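You operate a simulated robot arm through the tools that you are given. There is no shell and no other tool.

You are at the controls of a simulated robot arm. One attempt, no reset.

## Task
Park the closing head: oil it, slacken its thread and swing it back.
Fine: switch off first; brass button 3 times, blue wing tap closed, teal lever forward; free the blue head lever, swing the head back, lock the lever again.

It is judged by the outcome, as a careful person would: the job done as asked, and still so three seconds after it is handed in. It fails if anything else is knocked over, pushed out of place, dropped, spilled or broken.

## Robot
A 6-joint arm with a fingered hand, fixed in place. Base frame: the origin is at the foot of the arm, x ahead of it, y to its left, z up. Units: m, degrees, N and s.
With the tool pointing down near the work surface it reaches from about 0.46 to 0.94 m from the base axis. Its first joint turns from -166.0 to 166.0 degrees. Payload 5 kg.
The TCP is the grasp point between the finger pads, 0.043 m short of the fingertips. In the tool frame z runs along the fingers and y along their closing line. The gripper opens to 0.144 m. The gripper's body begins 0.05 m behind the TCP. The gripper is a hand of 5 fingers: y runs from the thumb to the fingers, the wrist lies at [-0.021, -0.133, -0.233] in the tool frame, and closing takes about 1.5 s.
Orientation is that of the tool frame in the base frame, as a unit quaternion [w, x, y, z]. With the fingers straight down and the wrist toward the robot, the tool's x, y and z point along [0, 1, 0], [1, 0, 0] and [0, 0, -1] of the base frame.

## Interface
- The arm moves only by the tool send_rows. Its argument "plan" is a list of rows, each an object of numbers (a shift or turn left out is 0, a gripper value left out holds the last): "tx", "ty", "tz": the shift along the base's x, y, z in units of 40 mm (1.0 is 40 mm); "wx", "wy", "wz": the turn, a rotation vector about the base's x, y, z in units of 5 degrees (1.0 is 5 degrees); "hand": the opening, from 0 (shut) to 1 (fully open). In form: [{"tx": .., "ty": .., "tz": .., "wx": .., "wy": .., "wz": .., "hand": ..}, ...]. A call has 1 to 20 rows; each row shifts and turns the commanded pose from where the row before left it. A call with a number of a shift or a turn outside -1 to 1 is refused whole. Rows are played at 5 a second. More than 0.05 m and 8.6 degrees between two rows, or a gripper value outside its range, and nothing of the call is played. A pose out of reach is approached as far as the arm can. The call stops where the force on the tool passes 90 N (or 10 N more than at its start, if that is more) or the arm is blocked; 0.2 s more then pass. The fingers move at their own pace (about 0.072 m/s each) and stop on an object; they squeeze with about 27 N. The grip force told is the motor's: it shows also when the fingers shut on nothing. Time passes only in rows, and 0.2 s behind the last, so rows that do not move let the fingers close. The reply holds the time, the measured pose of the TCP, the force on the tool along the base axes, the opening and the grip force, in the units named above and with some noise, with the torque about the TCP (base axes, N m) and any sound that the robot's microphone picked up.
- Cameras (640 x 400 px; columns grow to the right, rows downward): "scene" is fixed at [0.3978, 0.4991, 1.6834]; the picture's right is [-1.00, 0.04, 0.00], its down [0.01, 0.22, -0.97] and it looks along [-0.04, -0.97, -0.22] (base axes); focal length 328 px, centre (320, 200). "wrist" rides on the gripper at [0.086, -0.109, -0.168] in the tool frame; the picture's right is [-0.80, 0.28, -0.53], its down [-0.54, -0.73, 0.42] and it looks along [-0.27, 0.63, 0.73] (tool axes); focal length 275 px, centre (320, 200). There is no depth. A picture from a camera that has moved, and an enlarged one, comes with that camera's place and axes in the base frame and with its lens.
- get_image(camera): a new picture of that camera. It takes no simulated time.
- lift_body(by): slides the trunk up (or, below 0, down) by that many m; the arm rides with it, the base frame stays. It gives what a move gives, with no picture.
- grasp_type(shape): the hand has 5 fingers and takes this shape, open, in about a second: jaw (thumb against the fingers, like two jaws); tri (thumb and two fingers); tip (a fingertip pinch); poke (one finger out to press); point (the index stretched); flat (the hand flat); cup (the hand cupped); fist (a fist). The gripper value then closes the fingers along that shape, each until it touches; the sizes above hold for jaw. It gives what a move gives, with no picture.
- zoom(camera, box): a new picture of the part [left, top, right, bottom] of that camera's present view, enlarged. It takes no simulated time.
- close_job(): hands the job in; it is judged then, once.

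Nothing tells you positions but the pictures and the camera data. Unless the task says otherwise, let go and move clear before handing in.

The tools are called after "Call:" as name(argument=value, ...) on one line, values as JSON. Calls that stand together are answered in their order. send_rows: Moves the arm, as the interface text tells. Its arguments: {"type":"object","properties":{"plan":{"type":"array","items":{"type":"object","properties":{"tx":{"type":"number"},"ty":{"type":"number"},"tz":{"type":"number"},"wx":{"type":"number"},"wy":{"type":"number"},"wz":{"type":"number"},"hand":{"type":"number"}}}}},"required":["plan"]} The other tools are called the same way: lift_body (by) slides the trunk up or down; grasp_type (shape) gives the hand a shape; get_image (camera) takes a picture; zoom (camera, box) takes an enlarged picture of a part of a camera's view; close_job () hands the job in.

At the start:

```text
time: 0.0
tool_pos: [0.2469, -0.2786, 1.5337]
orientation: [0.001, 0.707, 0.707, 0.001]
contact_force: [-0.6, 0.8, 0.2]
moment: [-0.01, 0.0, 0.02]
opening: 0.1437
gripper_force: 0.1
shape: jaw
trunk travel left (down, up): [-0.525, 0.065]
```

scene: 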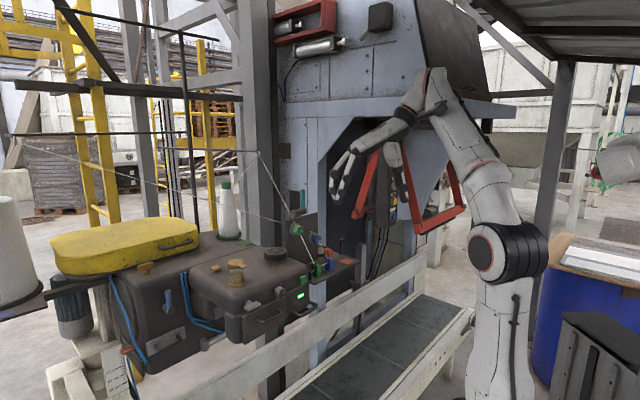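
wrist: 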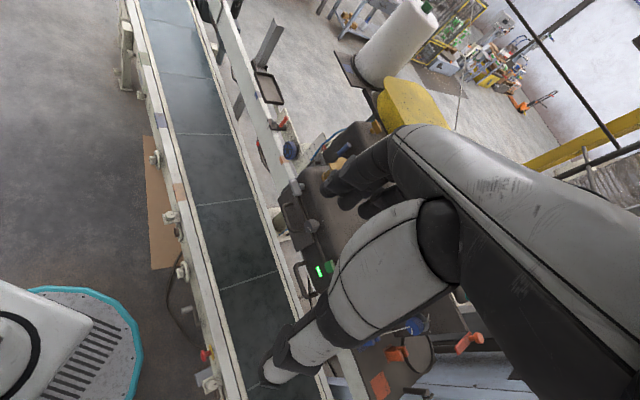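

I see a bag-closing sewing head on a stand left of the picture, with a conveyor beside it. I'll zoom in to find the controls before moving.

Call:
zoom(camera="scene", box=[40, 160, 380, 372])

Call:
zoom(camera="scene", box=[180, 220, 370, 340])

Call:
zoom(camera="scene", box=[30, 260, 220, 380])

Call:
zoom(camera="wrist", box=[220, 60, 480, 222])

Call:
zoom(camera="wrist", box=[260, 220, 520, 390])

```text
1.88 times, centred on (210, 266) of scene
camera zoom: at [0.3978, 0.4991, 1.6834], right [-1.0, 0.04, 0.0], down [0.01, 0.22, -0.97], along [-0.04, -0.97, -0.22], focal length 618 px, centre (527, 76)
```

zoom: 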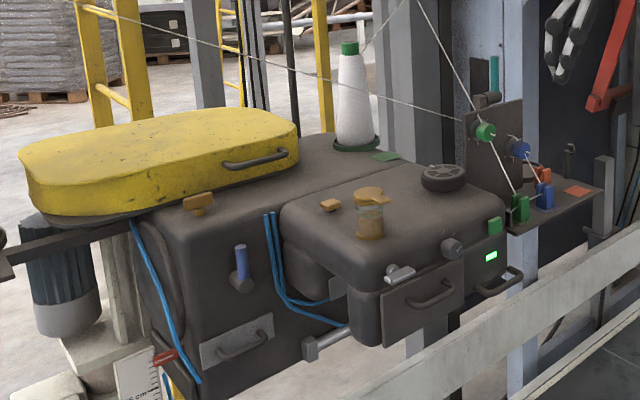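

```text
3.33 times, centred on (275, 280) of scene
camera zoom: at [0.3978, 0.4991, 1.6834], right [-1.0, 0.04, 0.0], down [0.01, 0.22, -0.97], along [-0.04, -0.97, -0.22], focal length 1094 px, centre (470, -67)
```

zoom: 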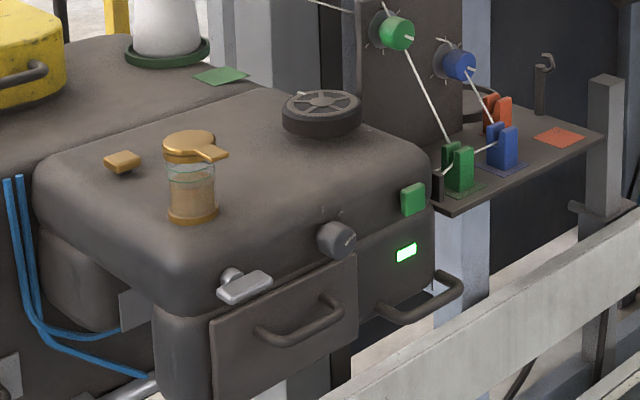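

```text
3.33 times, centred on (125, 320) of scene
camera zoom: at [0.3978, 0.4991, 1.6834], right [-1.0, 0.04, 0.0], down [0.01, 0.22, -0.97], along [-0.04, -0.97, -0.22], focal length 1094 px, centre (970, -200)
```

zoom: 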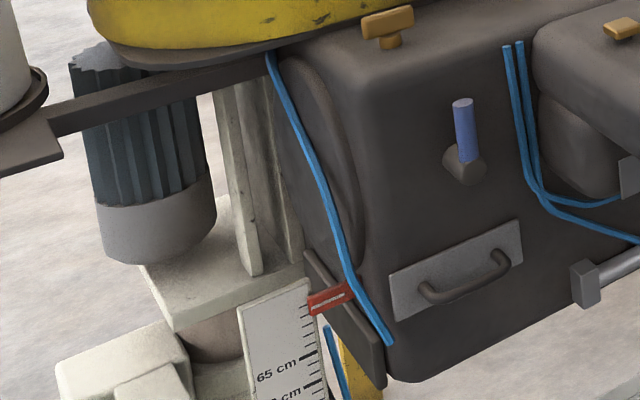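

```text
2.46 times, centred on (350, 141) of wrist
camera zoom: at [0.1373, -0.1929, 1.7023], right [0.28, -0.8, 0.53], down [-0.73, -0.54, -0.42], along [0.63, -0.27, -0.73], focal length 678 px, centre (246, 345)
```

zoom: 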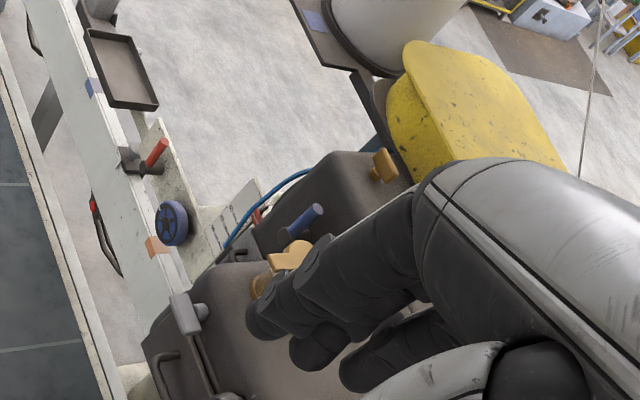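

```text
2.35 times, centred on (390, 305) of wrist
camera zoom: at [0.1373, -0.1929, 1.7023], right [0.28, -0.8, 0.53], down [-0.73, -0.54, -0.42], along [0.63, -0.27, -0.73], focal length 648 px, centre (155, -47)
```

zoom: 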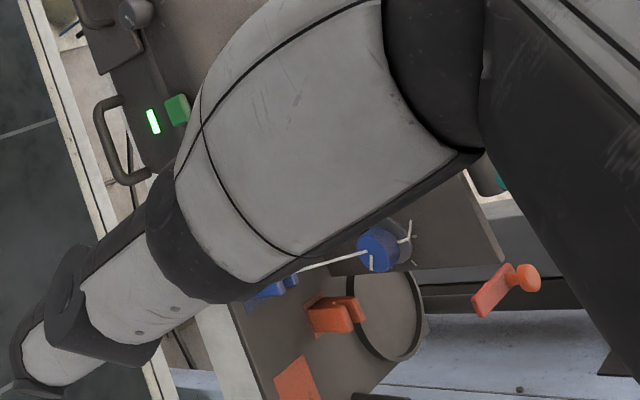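

The green-lit switch sits at about (0.42, -0.45, 1.16), the oil cup near (0.59, -0.35, 1.31) and a blue lever near (0.81, -0.40, 1.18). I can't yet tell the blue wing tap or the brass button for sure, so I'll zoom closer.

Call:
zoom(camera="scene", box=[230, 255, 310, 305])

Call:
zoom(camera="scene", box=[280, 180, 370, 285])

Call:
zoom(camera="scene", box=[140, 285, 240, 350])

Call:
zoom(camera="scene", box=[100, 330, 210, 400])

Call:
zoom(camera="wrist", box=[220, 100, 360, 190])

Call:
zoom(camera="wrist", box=[360, 300, 520, 400])

```text
8.00 times, centred on (270, 280) of scene
camera zoom: at [0.3978, 0.4991, 1.6834], right [-1.0, 0.04, 0.0], down [0.01, 0.22, -0.97], along [-0.04, -0.97, -0.22], focal length 2627 px, centre (720, -440)
```

zoom: 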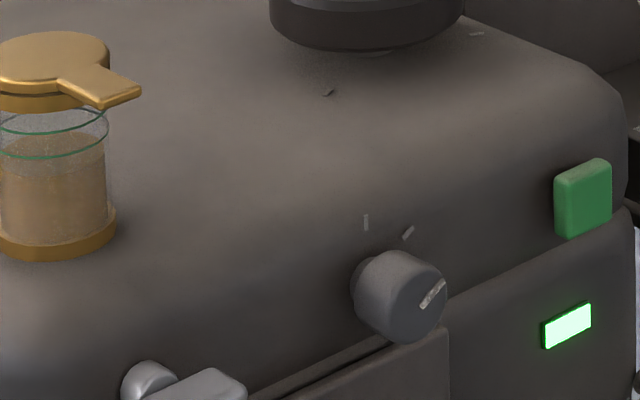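

```text
3.81 times, centred on (325, 232) of scene
camera zoom: at [0.3978, 0.4991, 1.6834], right [-1.0, 0.04, 0.0], down [0.01, 0.22, -0.97], along [-0.04, -0.97, -0.22], focal length 1251 px, centre (301, 76)
```

zoom: 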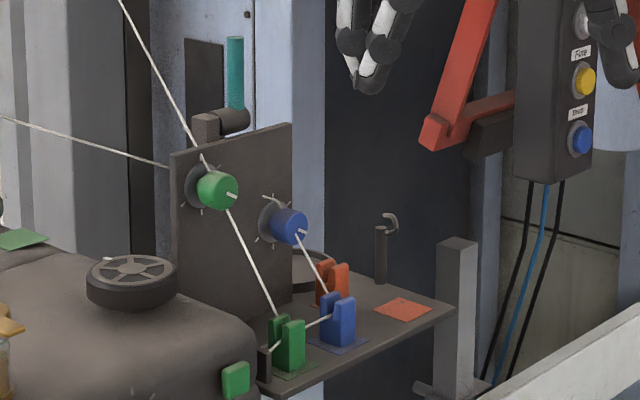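

```text
6.15 times, centred on (190, 318) of scene
camera zoom: at [0.3978, 0.4991, 1.6834], right [-1.0, 0.04, 0.0], down [0.01, 0.22, -0.97], along [-0.04, -0.97, -0.22], focal length 2021 px, centre (1120, -523)
```

zoom: 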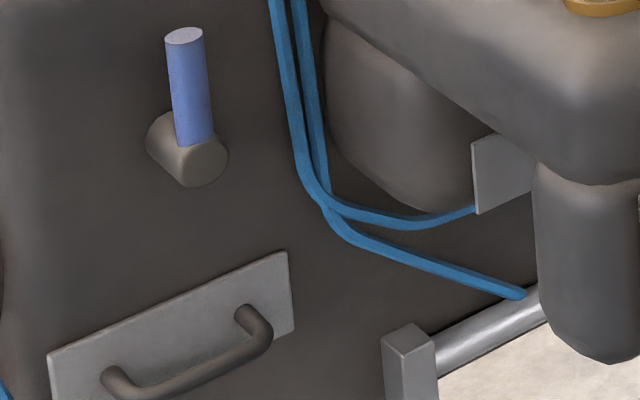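

```text
5.71 times, centred on (155, 365) of scene
camera zoom: at [0.3978, 0.4991, 1.6834], right [-1.0, 0.04, 0.0], down [0.01, 0.22, -0.97], along [-0.04, -0.97, -0.22], focal length 1876 px, centre (1263, -743)
```

zoom: 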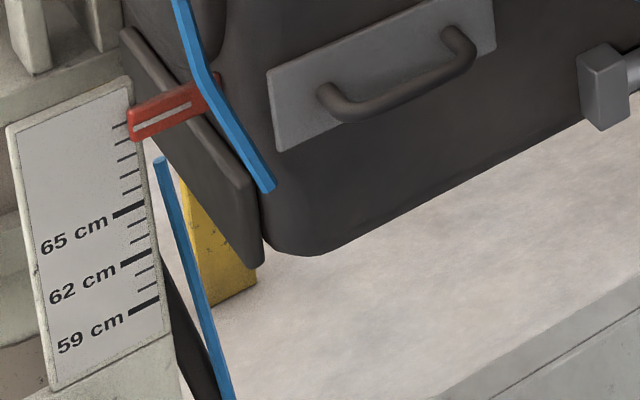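

```text
4.44 times, centred on (290, 145) of wrist
camera zoom: at [0.1373, -0.1929, 1.7023], right [0.28, -0.8, 0.53], down [-0.73, -0.54, -0.42], along [0.63, -0.27, -0.73], focal length 1224 px, centre (453, 444)
```

zoom: 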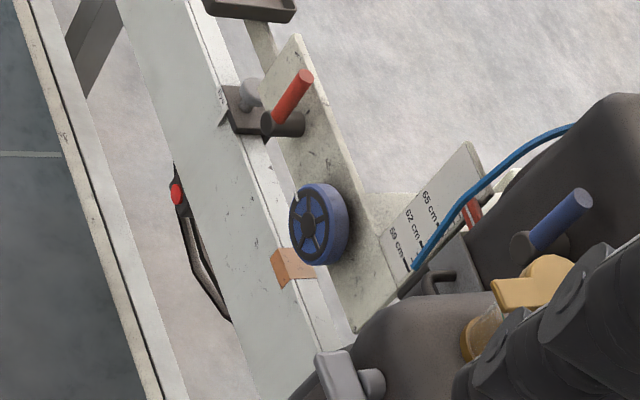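

```text
4.00 times, centred on (440, 350) of wrist
camera zoom: at [0.1373, -0.1929, 1.7023], right [0.28, -0.8, 0.53], down [-0.73, -0.54, -0.42], along [0.63, -0.27, -0.73], focal length 1101 px, centre (-160, -400)
```

zoom: 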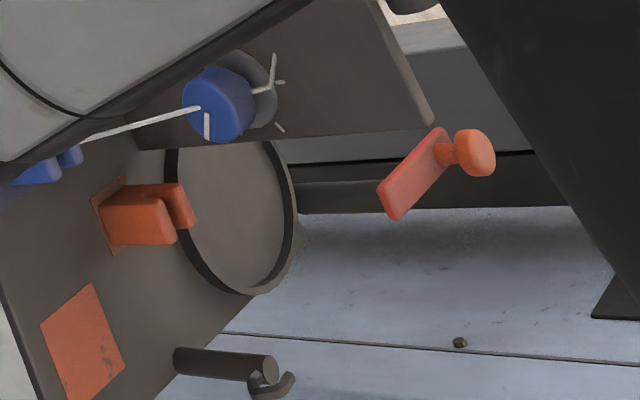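

The scene is clearer now, but the far side of the head and the wing tap are still hidden. I'll turn the wrist and move it slightly to look from other angles, staying well above everything.

Call:
send_rows(plan=[{"wz": -1, "ty": 0.5}, {"wz": -1, "ty": 0.5}, {"wz": -1, "ty": 0.5}, {"wz": -1, "ty": 0.5}, {"wz": -1, "ty": 0.5}, {"wz": -1, "ty": 0.5}])

Call:
get_image(camera="wrist")

Call:
get_image(camera="scene")

```text
time: 1.4
tool_pos: [0.2553, -0.177, 1.5219]
orientation: [-0.023, 0.868, 0.496, 0.001]
contact_force: [0.0, 0.8, 0.0]
moment: [-0.06, -0.03, -0.02]
opening: 0.1437
gripper_force: 0.0
shape: jaw
trunk travel left (down, up): [-0.525, 0.065]
```

```text
taken
camera wrist: at [0.2082, -0.054, 1.6973], right [-0.15, -0.85, 0.5], down [-0.91, -0.08, -0.41], along [0.39, -0.52, -0.76], focal length 275 px, centre (320, 200)
```

wrist: 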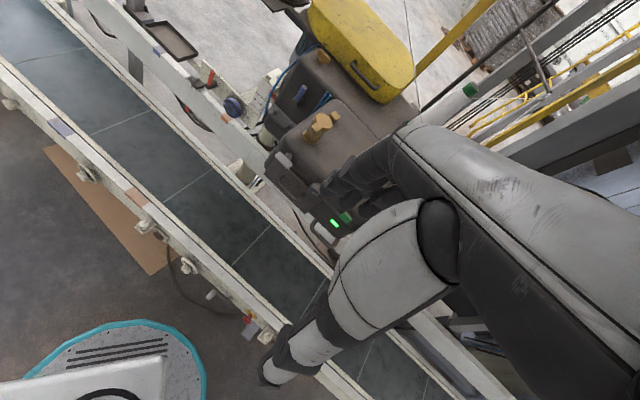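

```text
taken
```

scene: 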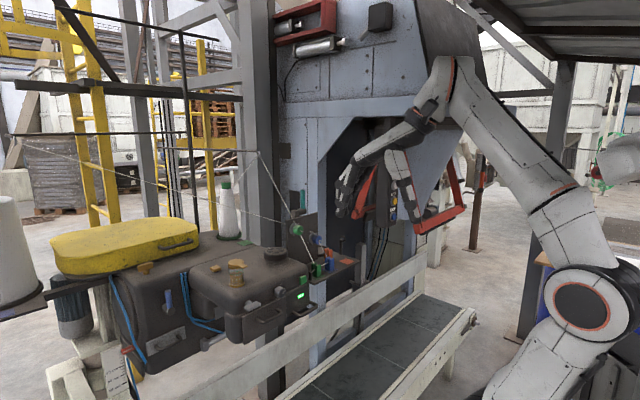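

Call:
zoom(camera="wrist", box=[230, 20, 430, 145])

Call:
zoom(camera="wrist", box=[220, 120, 380, 240])

Call:
grasp_type(shape="fist")

Call:
get_image(camera="wrist")

```text
3.20 times, centred on (330, 82) of wrist
camera zoom: at [0.2082, -0.054, 1.6973], right [-0.15, -0.85, 0.5], down [-0.91, -0.08, -0.41], along [0.39, -0.52, -0.76], focal length 881 px, centre (288, 576)
```

zoom: 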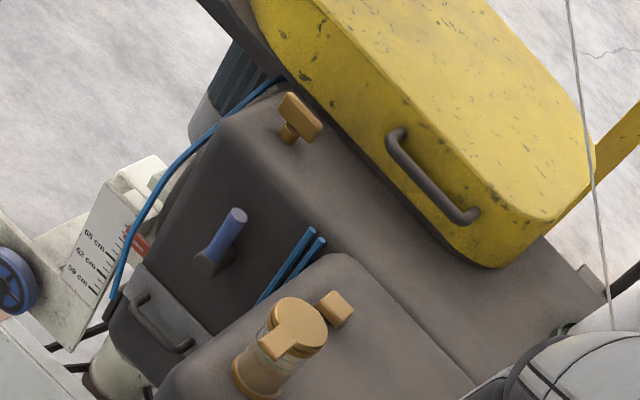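

```text
3.33 times, centred on (300, 180) of wrist
camera zoom: at [0.2082, -0.054, 1.6973], right [-0.15, -0.85, 0.5], down [-0.91, -0.08, -0.41], along [0.39, -0.52, -0.76], focal length 918 px, centre (387, 267)
```

zoom: 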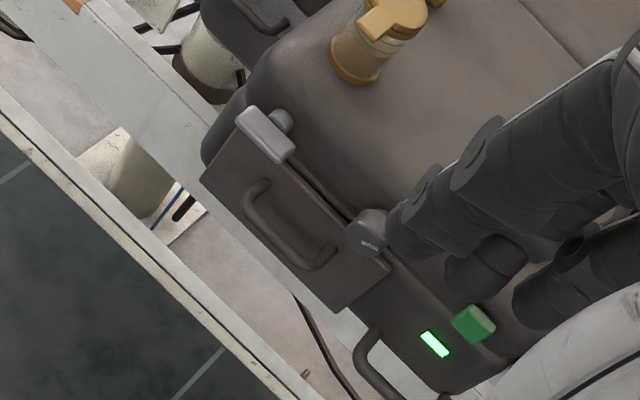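

```text
time: 2.3
tool_pos: [0.2556, -0.1756, 1.5245]
orientation: [-0.021, 0.866, 0.5, 0.001]
contact_force: [-0.1, -0.6, 0.4]
moment: [0.02, -0.02, -0.01]
opening: 0.0
gripper_force: 0.0
shape: fist
trunk travel left (down, up): [-0.525, 0.065]
```

```text
taken
camera wrist: at [0.2075, -0.0526, 1.6981], right [-0.14, -0.85, 0.51], down [-0.91, -0.09, -0.41], along [0.39, -0.52, -0.76], focal length 275 px, centre (320, 200)
```

wrist: 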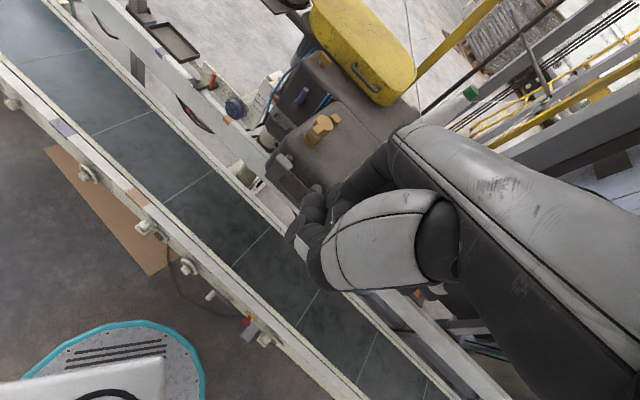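

I still haven't found a blue wing tap. I'll raise the trunk and move the camera toward -y to see the back of the head and the thread stand.

Call:
lift_body(by=0.06)

Call:
send_rows(plan=[{"ty": -0.8, "wz": -1}, {"ty": -0.8, "wz": -1}, {"ty": -0.8, "wz": -1}, {"ty": -0.8}, {"ty": -0.8}])

Call:
get_image(camera="wrist")

Call:
get_image(camera="scene")

```text
time: 3.3
tool_pos: [0.2564, -0.1741, 1.5834]
orientation: [-0.021, 0.865, 0.501, 0.002]
contact_force: [0.3, 0.3, -0.4]
moment: [0.0, -0.02, 0.0]
opening: 0.0
gripper_force: 0.0
shape: fist
trunk travel left (down, up): [-0.585, 0.005]
```

```text
time: 4.5
tool_pos: [0.2461, -0.3217, 1.5943]
orientation: [0.0, 0.924, 0.382, 0.0]
contact_force: [-0.7, -0.3, 0.2]
moment: [0.04, 0.03, 0.03]
opening: 0.0
gripper_force: 0.1
shape: fist
trunk travel left (down, up): [-0.585, 0.005]
```

```text
taken
camera wrist: at [0.2297, -0.183, 1.7619], right [-0.36, -0.76, 0.53], down [-0.9, 0.13, -0.42], along [0.25, -0.63, -0.73], focal length 275 px, centre (320, 200)
```

wrist: 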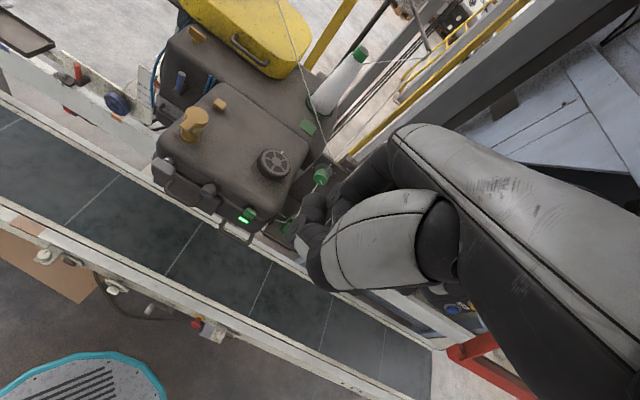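

```text
taken
```

scene: 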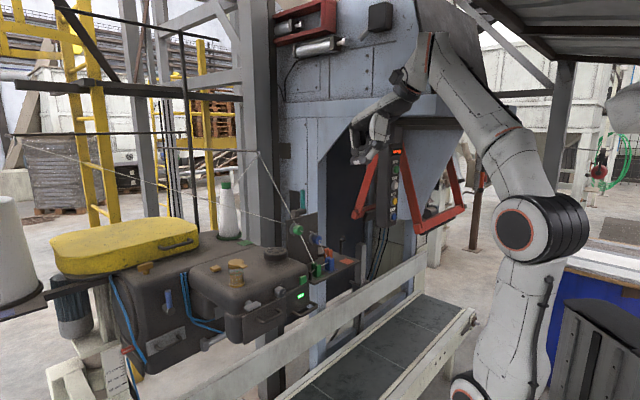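

Call:
zoom(camera="wrist", box=[140, 20, 380, 250])

Call:
zoom(camera="wrist", box=[240, 40, 400, 140])

Call:
zoom(camera="scene", box=[330, 130, 470, 240])

Call:
zoom(camera="scene", box=[280, 180, 350, 225])

```text
1.74 times, centred on (260, 135) of wrist
camera zoom: at [0.2297, -0.183, 1.7619], right [-0.36, -0.76, 0.53], down [-0.9, 0.13, -0.42], along [0.25, -0.63, -0.73], focal length 479 px, centre (424, 313)
```

zoom: 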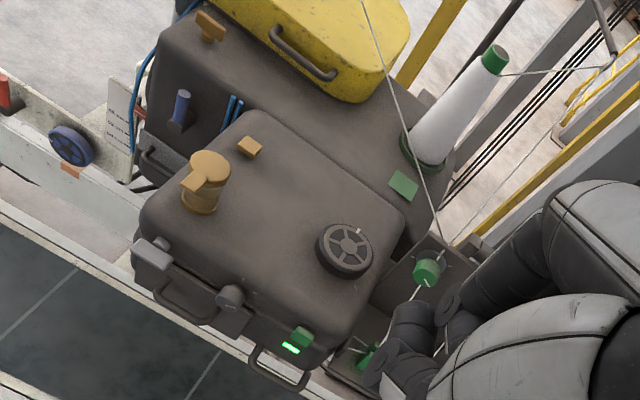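

```text
4.00 times, centred on (320, 90) of wrist
camera zoom: at [0.2297, -0.183, 1.7619], right [-0.36, -0.76, 0.53], down [-0.9, 0.13, -0.42], along [0.25, -0.63, -0.73], focal length 1101 px, centre (320, 640)
```

zoom: 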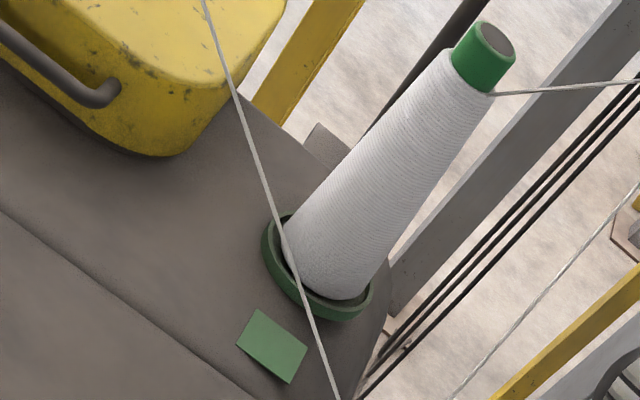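

```text
3.64 times, centred on (400, 185) of scene
camera zoom: at [0.3978, 0.4991, 1.6834], right [-1.0, 0.04, 0.0], down [0.01, 0.22, -0.97], along [-0.04, -0.97, -0.22], focal length 1194 px, centre (29, 254)
```

zoom: 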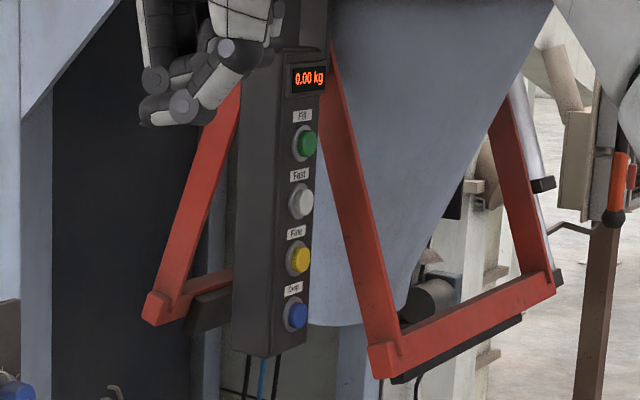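

```text
8.89 times, centred on (315, 202) of scene
camera zoom: at [0.3978, 0.4991, 1.6834], right [-1.0, 0.04, 0.0], down [0.01, 0.22, -0.97], along [-0.04, -0.97, -0.22], focal length 2919 px, centre (364, 178)
```

zoom: 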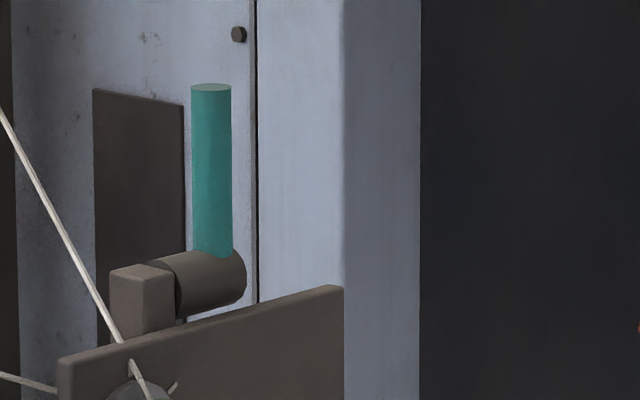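

Call:
zoom(camera="wrist", box=[130, 0, 260, 110])

Call:
zoom(camera="wrist", box=[0, 0, 170, 130])

Call:
zoom(camera="wrist", box=[140, 130, 300, 250])

Call:
zoom(camera="scene", box=[0, 260, 140, 400])

Call:
zoom(camera="scene", box=[160, 250, 260, 350])

```text
3.64 times, centred on (195, 55) of wrist
camera zoom: at [0.2297, -0.183, 1.7619], right [-0.36, -0.76, 0.53], down [-0.9, 0.13, -0.42], along [0.25, -0.63, -0.73], focal length 1001 px, centre (774, 727)
```

zoom: 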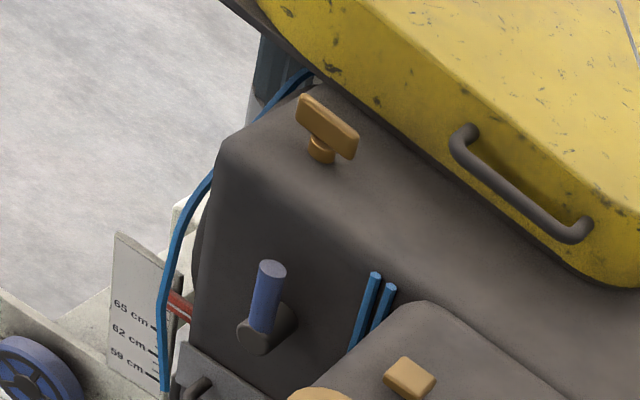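

```text
3.08 times, centred on (85, 65) of wrist
camera zoom: at [0.2297, -0.183, 1.7619], right [-0.36, -0.76, 0.53], down [-0.9, 0.13, -0.42], along [0.25, -0.63, -0.73], focal length 847 px, centre (1043, 615)
```

zoom: 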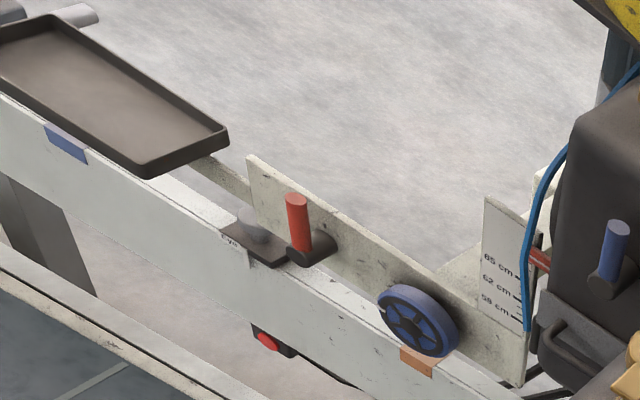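

```text
3.33 times, centred on (220, 190) of wrist
camera zoom: at [0.2297, -0.183, 1.7619], right [-0.36, -0.76, 0.53], down [-0.9, 0.13, -0.42], along [0.25, -0.63, -0.73], focal length 918 px, centre (653, 233)
```

zoom: 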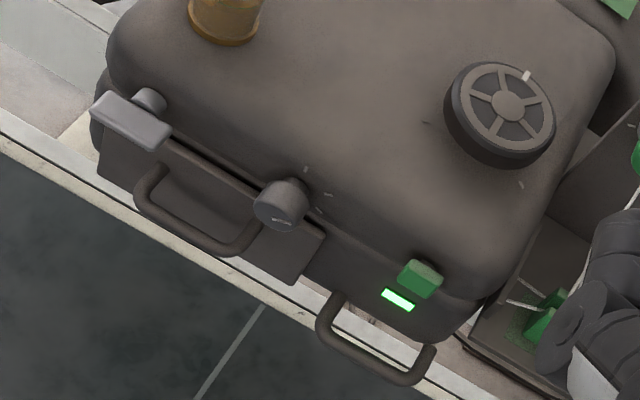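

```text
2.86 times, centred on (70, 330) of scene
camera zoom: at [0.3978, 0.4991, 1.6834], right [-1.0, 0.04, 0.0], down [0.01, 0.22, -0.97], along [-0.04, -0.97, -0.22], focal length 938 px, centre (1034, -171)
```

zoom: 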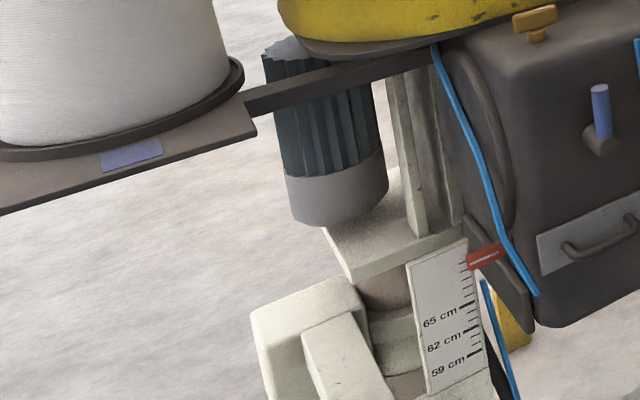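

```text
4.00 times, centred on (210, 300) of scene
camera zoom: at [0.3978, 0.4991, 1.6834], right [-1.0, 0.04, 0.0], down [0.01, 0.22, -0.97], along [-0.04, -0.97, -0.22], focal length 1313 px, centre (760, -200)
```

zoom: 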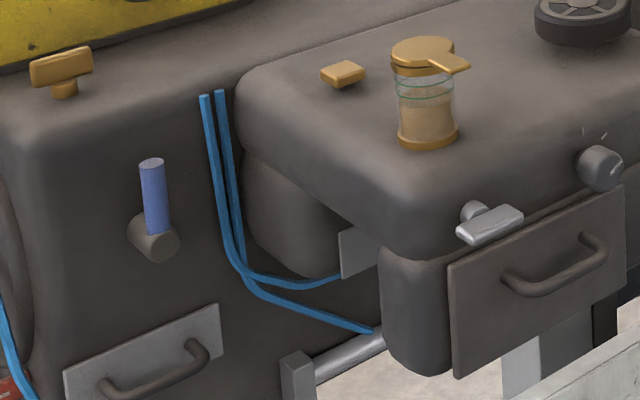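

Call:
zoom(camera="wrist", box=[80, 260, 260, 372])

Call:
zoom(camera="wrist", box=[340, 0, 640, 180])

Call:
zoom(camera="scene", box=[230, 0, 440, 130])

Call:
zoom(camera="scene", box=[540, 60, 640, 250])

Call:
zoom(camera="scene", box=[260, 270, 480, 400])

```text
3.56 times, centred on (170, 316) of wrist
camera zoom: at [0.2297, -0.183, 1.7619], right [-0.36, -0.76, 0.53], down [-0.9, 0.13, -0.42], along [0.25, -0.63, -0.73], focal length 979 px, centre (853, -212)
```

zoom: 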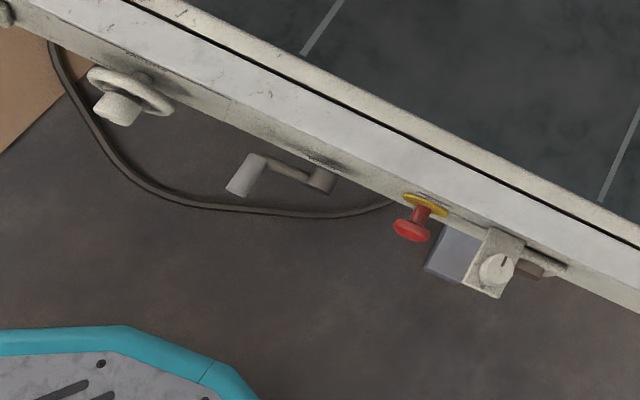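

```text
2.13 times, centred on (490, 90) of wrist
camera zoom: at [0.2297, -0.183, 1.7619], right [-0.36, -0.76, 0.53], down [-0.9, 0.13, -0.42], along [0.25, -0.63, -0.73], focal length 587 px, centre (-43, 435)
```

zoom: 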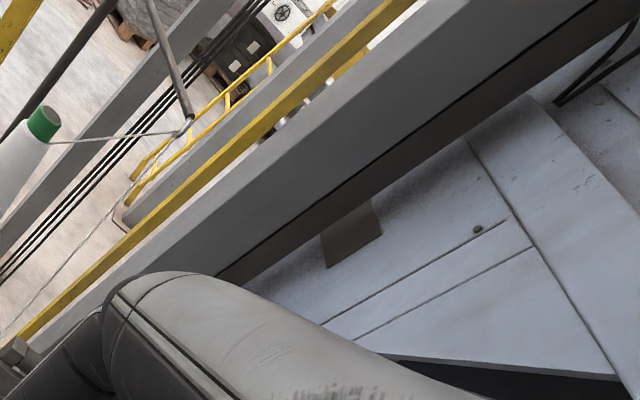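

```text
3.05 times, centred on (335, 65) of scene
camera zoom: at [0.3978, 0.4991, 1.6834], right [-1.0, 0.04, 0.0], down [0.01, 0.22, -0.97], along [-0.04, -0.97, -0.22], focal length 1001 px, centre (274, 611)
```

zoom: 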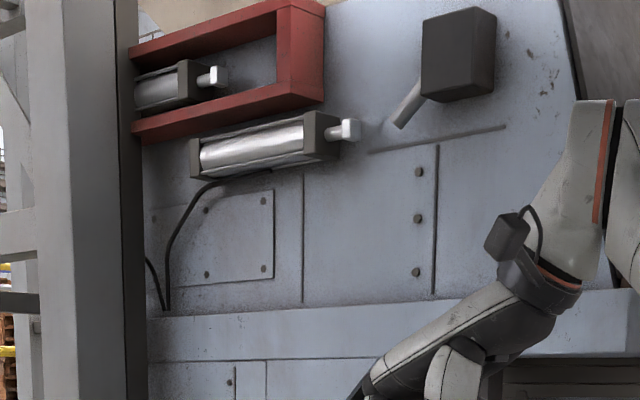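

```text
2.11 times, centred on (590, 155) of scene
camera zoom: at [0.3978, 0.4991, 1.6834], right [-1.0, 0.04, 0.0], down [0.01, 0.22, -0.97], along [-0.04, -0.97, -0.22], focal length 691 px, centre (-248, 295)
```

zoom: 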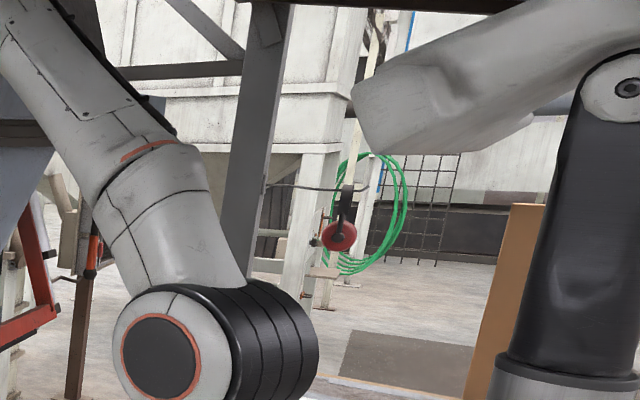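

```text
2.91 times, centred on (370, 335) of scene
camera zoom: at [0.3978, 0.4991, 1.6834], right [-1.0, 0.04, 0.0], down [0.01, 0.22, -0.97], along [-0.04, -0.97, -0.22], focal length 955 px, centre (174, -193)
```

zoom: 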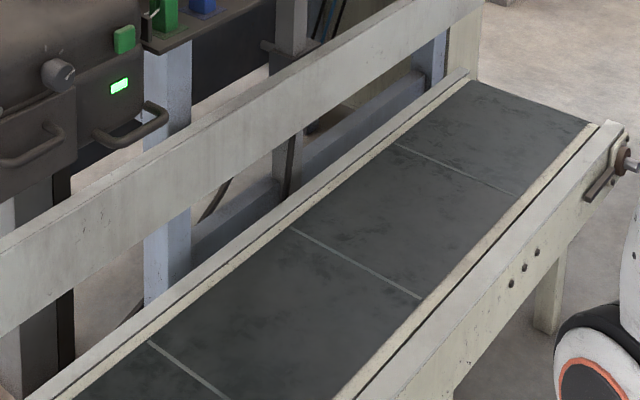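

I still haven't seen a blue wing tap, so I'll swing the hand to the +y side, above the conveyor, to view the head's other faces.

Call:
send_rows(plan=[{"tx": 0.7, "ty": 0.62, "wz": -1}, {"tx": 0.7, "ty": 0.62, "wz": -1}, {"tx": 0.7, "ty": 0.62, "wz": -1}, {"tx": 0.7, "ty": 0.62, "wz": -1}, {"tx": 0.7, "ty": 0.62, "wz": -1}, {"tx": 0.7, "ty": 0.62, "wz": -1}, {"tx": 0.7, "ty": 0.62, "wz": -1}, {"tx": 0.7, "ty": 0.62, "wz": -1}, {"tx": 0.7, "ty": 0.62, "wz": -1}, {"tx": 0.7, "ty": 0.62, "wz": -1}, {"tx": 0.7, "ty": 0.62, "wz": -1}, {"tx": 0.7, "ty": 0.62, "wz": -1}])

Call:
get_image(camera="wrist")

Call:
get_image(camera="scene")

```text
time: 7.1
tool_pos: [0.5456, -0.0894, 1.4574]
orientation: [0.002, 0.992, -0.128, 0.004]
contact_force: [0.2, 0.1, -0.4]
moment: [-0.03, 0.03, -0.01]
opening: 0.0
gripper_force: 0.0
shape: fist
out of reach, approached as far as the arm can: row 8, 9, 10, 11, 12
trunk travel left (down, up): [-0.585, 0.005]
```

```text
taken
camera wrist: at [0.654, -0.0046, 1.626], right [-0.85, -0.07, 0.53], down [-0.34, 0.84, -0.43], along [-0.41, -0.54, -0.73], focal length 275 px, centre (320, 200)
```

wrist: 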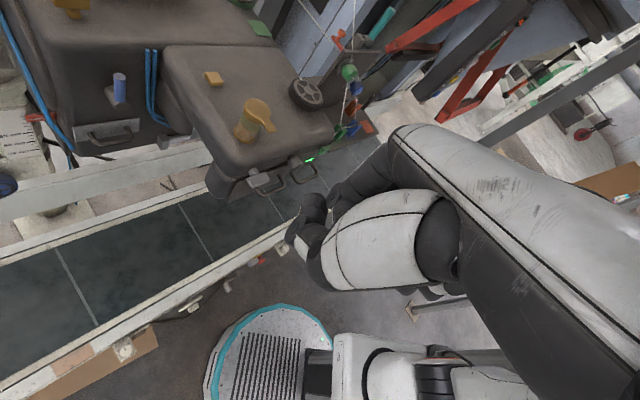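

```text
taken
```

scene: 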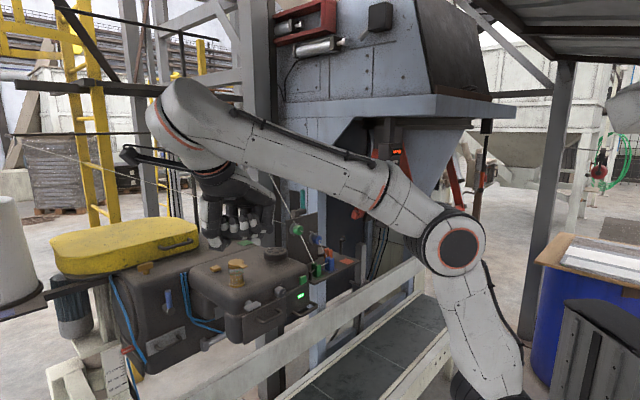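

Call:
zoom(camera="wrist", box=[20, 0, 340, 210])

Call:
zoom(camera="wrist", box=[270, 0, 430, 110])

Call:
zoom(camera="wrist", box=[180, 120, 380, 240])

Call:
zoom(camera="wrist", box=[0, 80, 160, 220])

```text
1.90 times, centred on (180, 105) of wrist
camera zoom: at [0.654, -0.0046, 1.626], right [-0.85, -0.07, 0.53], down [-0.34, 0.84, -0.43], along [-0.41, -0.54, -0.73], focal length 524 px, centre (587, 381)
```

zoom: 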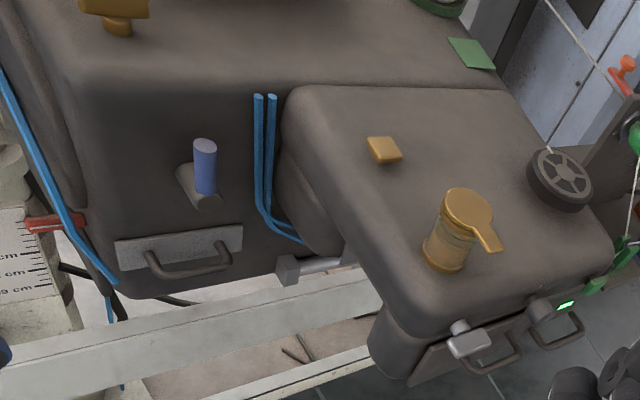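

```text
3.64 times, centred on (350, 55) of wrist
camera zoom: at [0.654, -0.0046, 1.626], right [-0.85, -0.07, 0.53], down [-0.34, 0.84, -0.43], along [-0.41, -0.54, -0.73], focal length 1001 px, centre (211, 727)
```

zoom: 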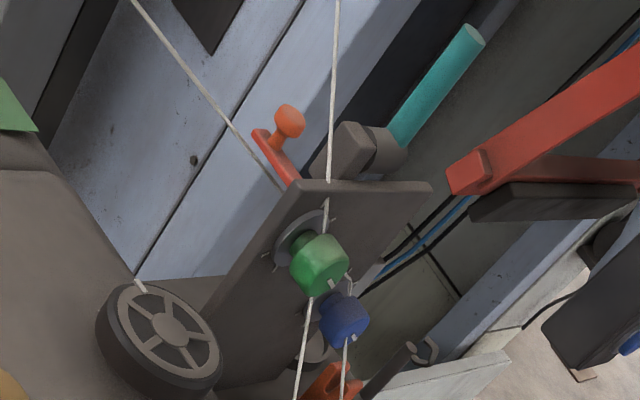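

```text
3.20 times, centred on (280, 180) of wrist
camera zoom: at [0.654, -0.0046, 1.626], right [-0.85, -0.07, 0.53], down [-0.34, 0.84, -0.43], along [-0.41, -0.54, -0.73], focal length 881 px, centre (448, 264)
```

zoom: 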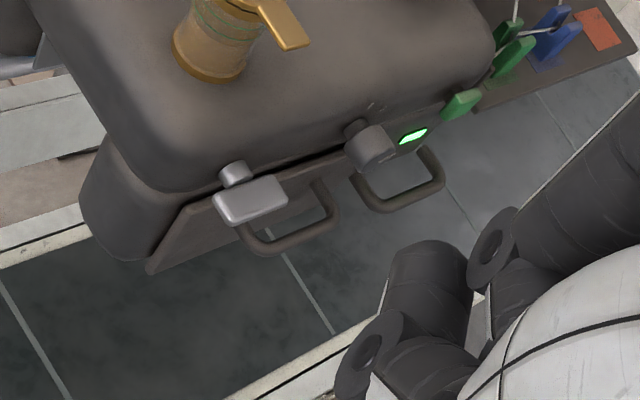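

```text
2.86 times, centred on (80, 150) of wrist
camera zoom: at [0.654, -0.0046, 1.626], right [-0.85, -0.07, 0.53], down [-0.34, 0.84, -0.43], along [-0.41, -0.54, -0.73], focal length 786 px, centre (1006, 343)
```

zoom: 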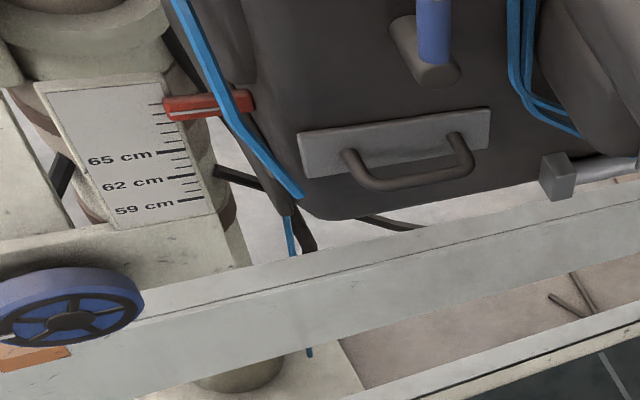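

The +u side shows no tap either, so next I'll look from the robot's side toward the head's -x end, tilting the hand for a more level view.

Call:
send_rows(plan=[{"tx": -0.7, "ty": -0.4, "wz": 1}, {"tx": -0.7, "ty": -0.4, "wz": 1}, {"tx": -0.7, "ty": -0.4, "wz": 1}, {"tx": -0.7, "ty": -0.4, "wz": 1}, {"tx": -0.7, "ty": -0.4, "wz": 1}, {"tx": -0.7, "ty": -0.4, "wz": 1}, {"tx": -0.7, "ty": -0.4, "wz": 1}, {"tx": -0.7, "ty": -0.4, "wz": 1}, {"tx": -0.7, "ty": -0.4, "wz": 1}, {"tx": -0.7, "ty": -0.4, "wz": 1}, {"tx": -0.7, "ty": -0.4, "wz": 1}, {"tx": -0.7, "ty": -0.4, "wz": 1}, {"tx": -0.7, "ty": -0.4, "wz": 1}, {"wz": 1}, {"wz": 1}])

Call:
get_image(camera="wrist")

Call:
get_image(camera="scene")

```text
time: 9.2
tool_pos: [0.348, -0.1744, 1.4431]
orientation: [-0.018, 0.913, 0.407, -0.013]
contact_force: [0.1, -0.3, -0.3]
moment: [0.02, -0.05, -0.01]
opening: 0.0
gripper_force: 0.0
shape: fist
trunk travel left (down, up): [-0.585, 0.005]
stopped in row 10: the arm was blocked; the commanded pose is now the measured one
```

```text
taken
camera wrist: at [0.3316, -0.0417, 1.6147], right [-0.3, -0.79, 0.53], down [-0.92, 0.09, -0.39], along [0.26, -0.6, -0.76], focal length 275 px, centre (320, 200)
```

wrist: 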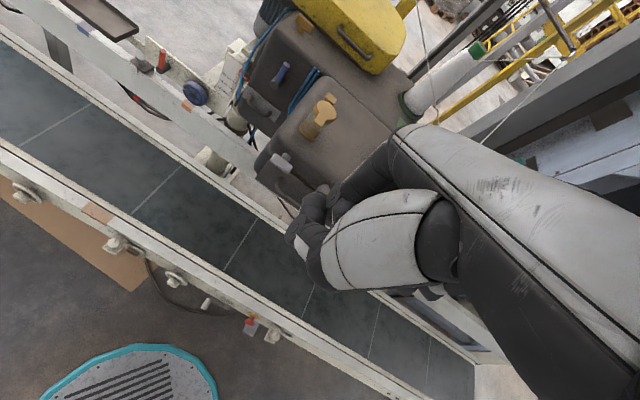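

```text
taken
```

scene: 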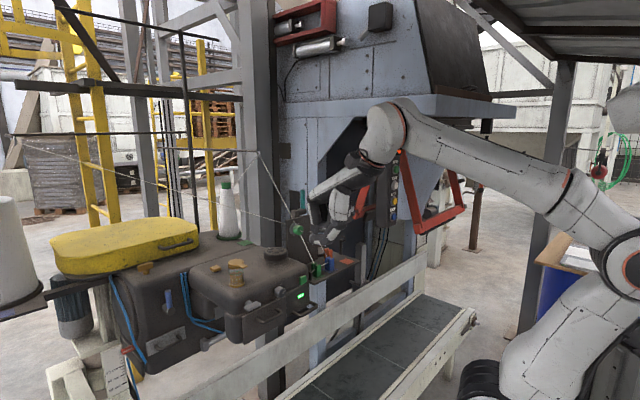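

The arm was briefly limited, with no contact force. I'll back up and rise, then tilt the hand to look along +x.

Call:
send_rows(plan=[{"tz": 0.7, "tx": -0.3}, {"tz": 0.7, "tx": -0.3}, {"tz": 0.6, "tx": -0.4, "wz": 0.6}, {"tx": -0.5, "ty": -0.5, "wz": 1}, {"tx": -0.5, "ty": -0.5, "wz": 1}, {"tx": -0.5, "ty": -0.5, "wz": 1}, {"ty": -0.5}])

Call:
get_image(camera="wrist")

```text
time: 10.2
tool_pos: [0.3324, -0.1183, 1.5275]
orientation: [-0.008, 0.835, 0.55, -0.012]
contact_force: [0.0, 0.3, -0.4]
moment: [0.0, 0.01, -0.02]
opening: 0.0002
gripper_force: 0.0
shape: fist
trunk travel left (down, up): [-0.585, 0.005]
stopped in row 4: the arm was blocked; the commanded pose is now the measured one
```

```text
taken
camera wrist: at [0.2711, 0.0036, 1.6977], right [-0.04, -0.84, 0.53], down [-0.89, -0.21, -0.4], along [0.45, -0.49, -0.75], focal length 275 px, centre (320, 200)
```

wrist: 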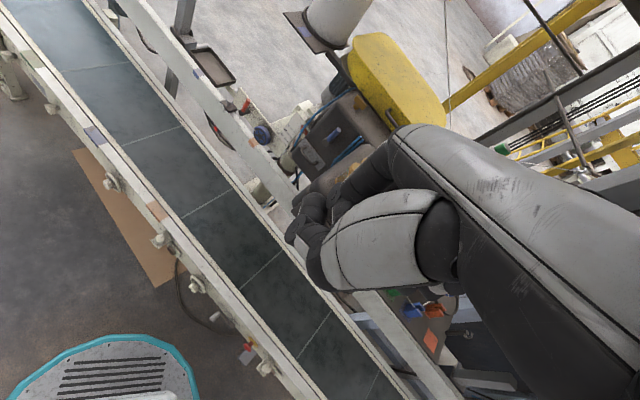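

Call:
send_rows(plan=[{"ty": -0.4}, {"ty": -0.4}, {"ty": -0.4}, {"ty": -0.4}, {"ty": -0.4}, {"ty": -0.4}, {"ty": -0.4}, {"ty": -0.4}])

Call:
get_image(camera="wrist")

Call:
get_image(camera="scene")

```text
time: 10.9
tool_pos: [0.3451, -0.1021, 1.538]
orientation: [0.01, 0.785, 0.619, -0.007]
contact_force: [0.4, 0.6, -0.8]
moment: [0.01, -0.04, 0.04]
opening: 0.0003
gripper_force: 0.1
shape: fist
trunk travel left (down, up): [-0.585, 0.005]
stopped in row 3: the arm was blocked; the commanded pose is now the measured one
```

```text
taken
camera wrist: at [0.2587, 0.011, 1.7041], right [0.09, -0.83, 0.55], down [-0.83, -0.37, -0.42], along [0.55, -0.42, -0.72], focal length 275 px, centre (320, 200)
```

wrist: 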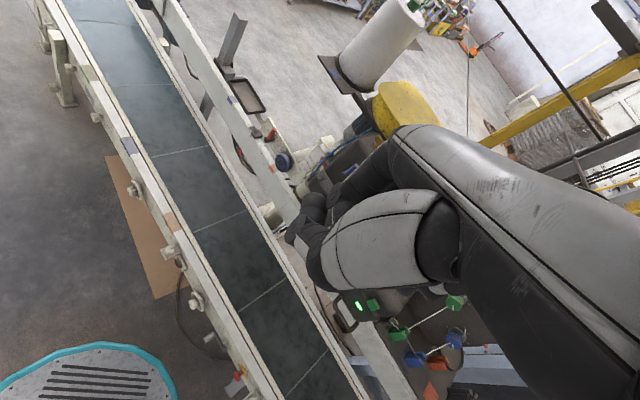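

```text
taken
```

scene: 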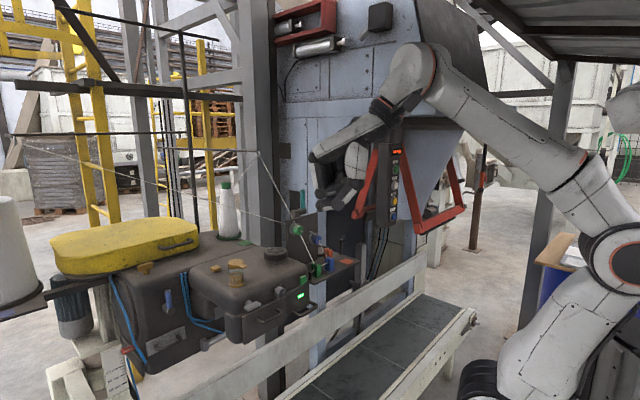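

The arm looks like it is catching up through a reconfiguration, so I'll let it settle with still rows and small moves.

Call:
send_rows(plan=[{"tz": 0}, {"tz": 0}, {"tz": 0}, {"tz": 0}])

Call:
send_rows(plan=[{"tx": -0.3, "wz": 0.3}, {"tx": -0.3, "wz": 0.3}, {"tx": -0.3, "wz": 0.3}, {"tz": 0}, {"tz": 0}])

```text
time: 11.9
tool_pos: [0.3452, -0.1011, 1.5389]
orientation: [0.009, 0.786, 0.619, -0.006]
contact_force: [0.2, -0.3, 0.0]
moment: [0.01, 0.0, 0.03]
opening: 0.0
gripper_force: 0.0
shape: fist
trunk travel left (down, up): [-0.585, 0.005]
```

```text
time: 12.7
tool_pos: [0.3387, -0.0638, 1.5246]
orientation: [-0.014, 0.702, 0.712, -0.012]
contact_force: [0.1, -0.1, -0.3]
moment: [0.01, 0.02, -0.01]
opening: 0.0
gripper_force: 0.1
shape: fist
trunk travel left (down, up): [-0.585, 0.005]
stopped in row 4: the arm was blocked; the commanded pose is now the measured one
```

That region is close to the arm's base axis, where it is nearly singular. I'll move outward first and then round to the robot's right side.

Call:
send_rows(plan=[{"tx": 0.5}, {"tx": 0.5}, {"tx": 0.5}, {"tx": 0.5}, {"tx": 0.5}, {"tx": 0.5}, {"tz": 0}, {"ty": -0.5, "tz": 0.2}, {"ty": -0.5, "tz": 0.2}, {"ty": -0.5, "tz": 0.2}, {"ty": -0.5, "tz": 0.2}, {"ty": -0.5}, {"ty": -0.5}, {"ty": -0.5}, {"tx": -0.5, "ty": -0.5}, {"tx": -0.5, "ty": -0.5}, {"tx": -0.5, "ty": -0.5}, {"tx": -0.5}, {"tx": -0.5}, {"tz": 0}])

Call:
get_image(camera="wrist")

Call:
get_image(camera="scene")

```text
time: 16.9
tool_pos: [0.3579, -0.2648, 1.5566]
orientation: [-0.013, 0.702, 0.712, -0.011]
contact_force: [-0.3, -0.2, -0.2]
moment: [0.01, 0.02, -0.01]
opening: 0.0
gripper_force: 0.1
shape: fist
trunk travel left (down, up): [-0.585, 0.005]
```

```text
taken
camera wrist: at [0.2537, -0.1809, 1.7294], right [0.31, -0.79, 0.52], down [-0.73, -0.55, -0.4], along [0.61, -0.26, -0.75], focal length 275 px, centre (320, 200)
```

wrist: 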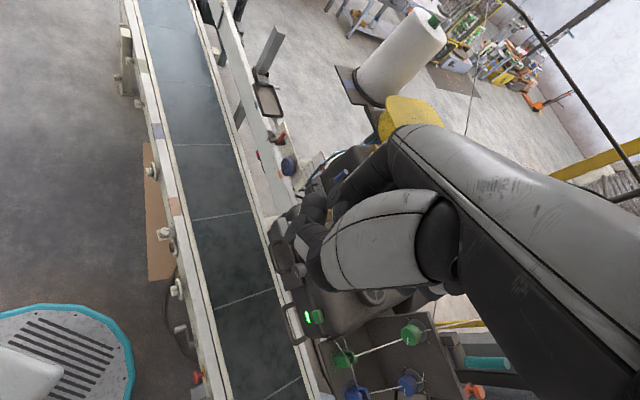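

```text
taken
```

scene: 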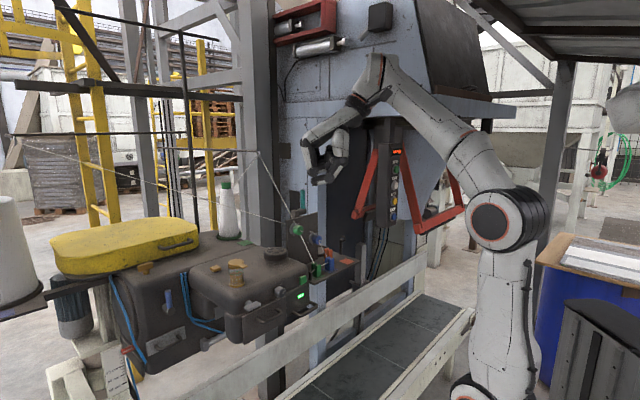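

Call:
zoom(camera="wrist", box=[270, 280, 530, 400])

Call:
send_rows(plan=[{"tx": -0.5, "ty": -0.3, "wy": -0.8}, {"tx": -0.5, "ty": -0.3, "wy": -0.8}, {"tx": -0.5, "ty": -0.3, "wy": -0.8}, {"ty": -0.3, "wy": -0.8}, {"ty": -0.3, "wy": -0.8}, {"wy": -0.8}, {"tz": 0}])

Call:
get_image(camera="wrist")

Call:
get_image(camera="scene")

```text
2.46 times, centred on (400, 340) of wrist
camera zoom: at [0.2537, -0.1809, 1.7294], right [0.31, -0.79, 0.52], down [-0.73, -0.55, -0.4], along [0.61, -0.26, -0.75], focal length 678 px, centre (123, -145)
```

zoom: 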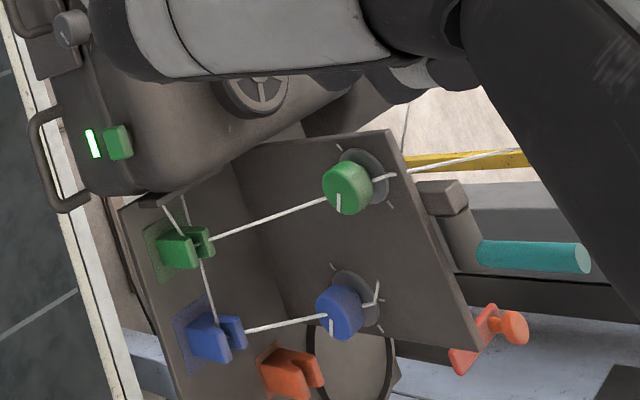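

```text
time: 18.5
tool_pos: [0.2986, -0.3249, 1.5584]
orientation: [0.136, 0.689, 0.699, 0.135]
contact_force: [-0.2, 0.1, -0.5]
moment: [0.0, 0.0, 0.0]
opening: 0.0
gripper_force: 0.0
shape: fist
trunk travel left (down, up): [-0.585, 0.005]
```

```text
taken
camera wrist: at [0.1331, -0.2408, 1.6725], right [0.07, -0.79, 0.6], down [-0.51, -0.55, -0.66], along [0.86, -0.26, -0.44], focal length 275 px, centre (320, 200)
```

wrist: 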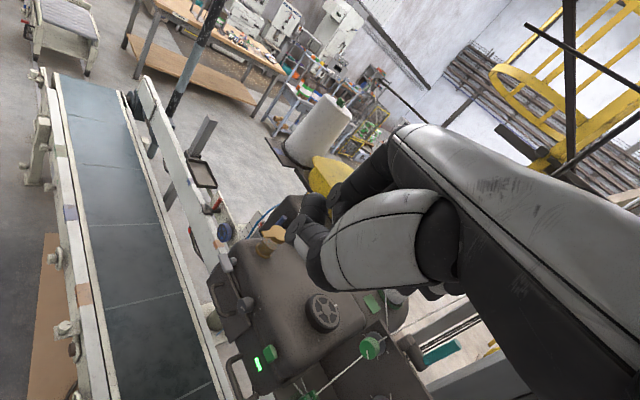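

```text
taken
```

scene: 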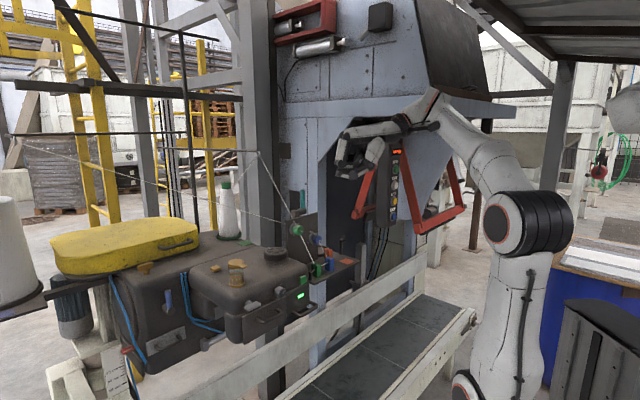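

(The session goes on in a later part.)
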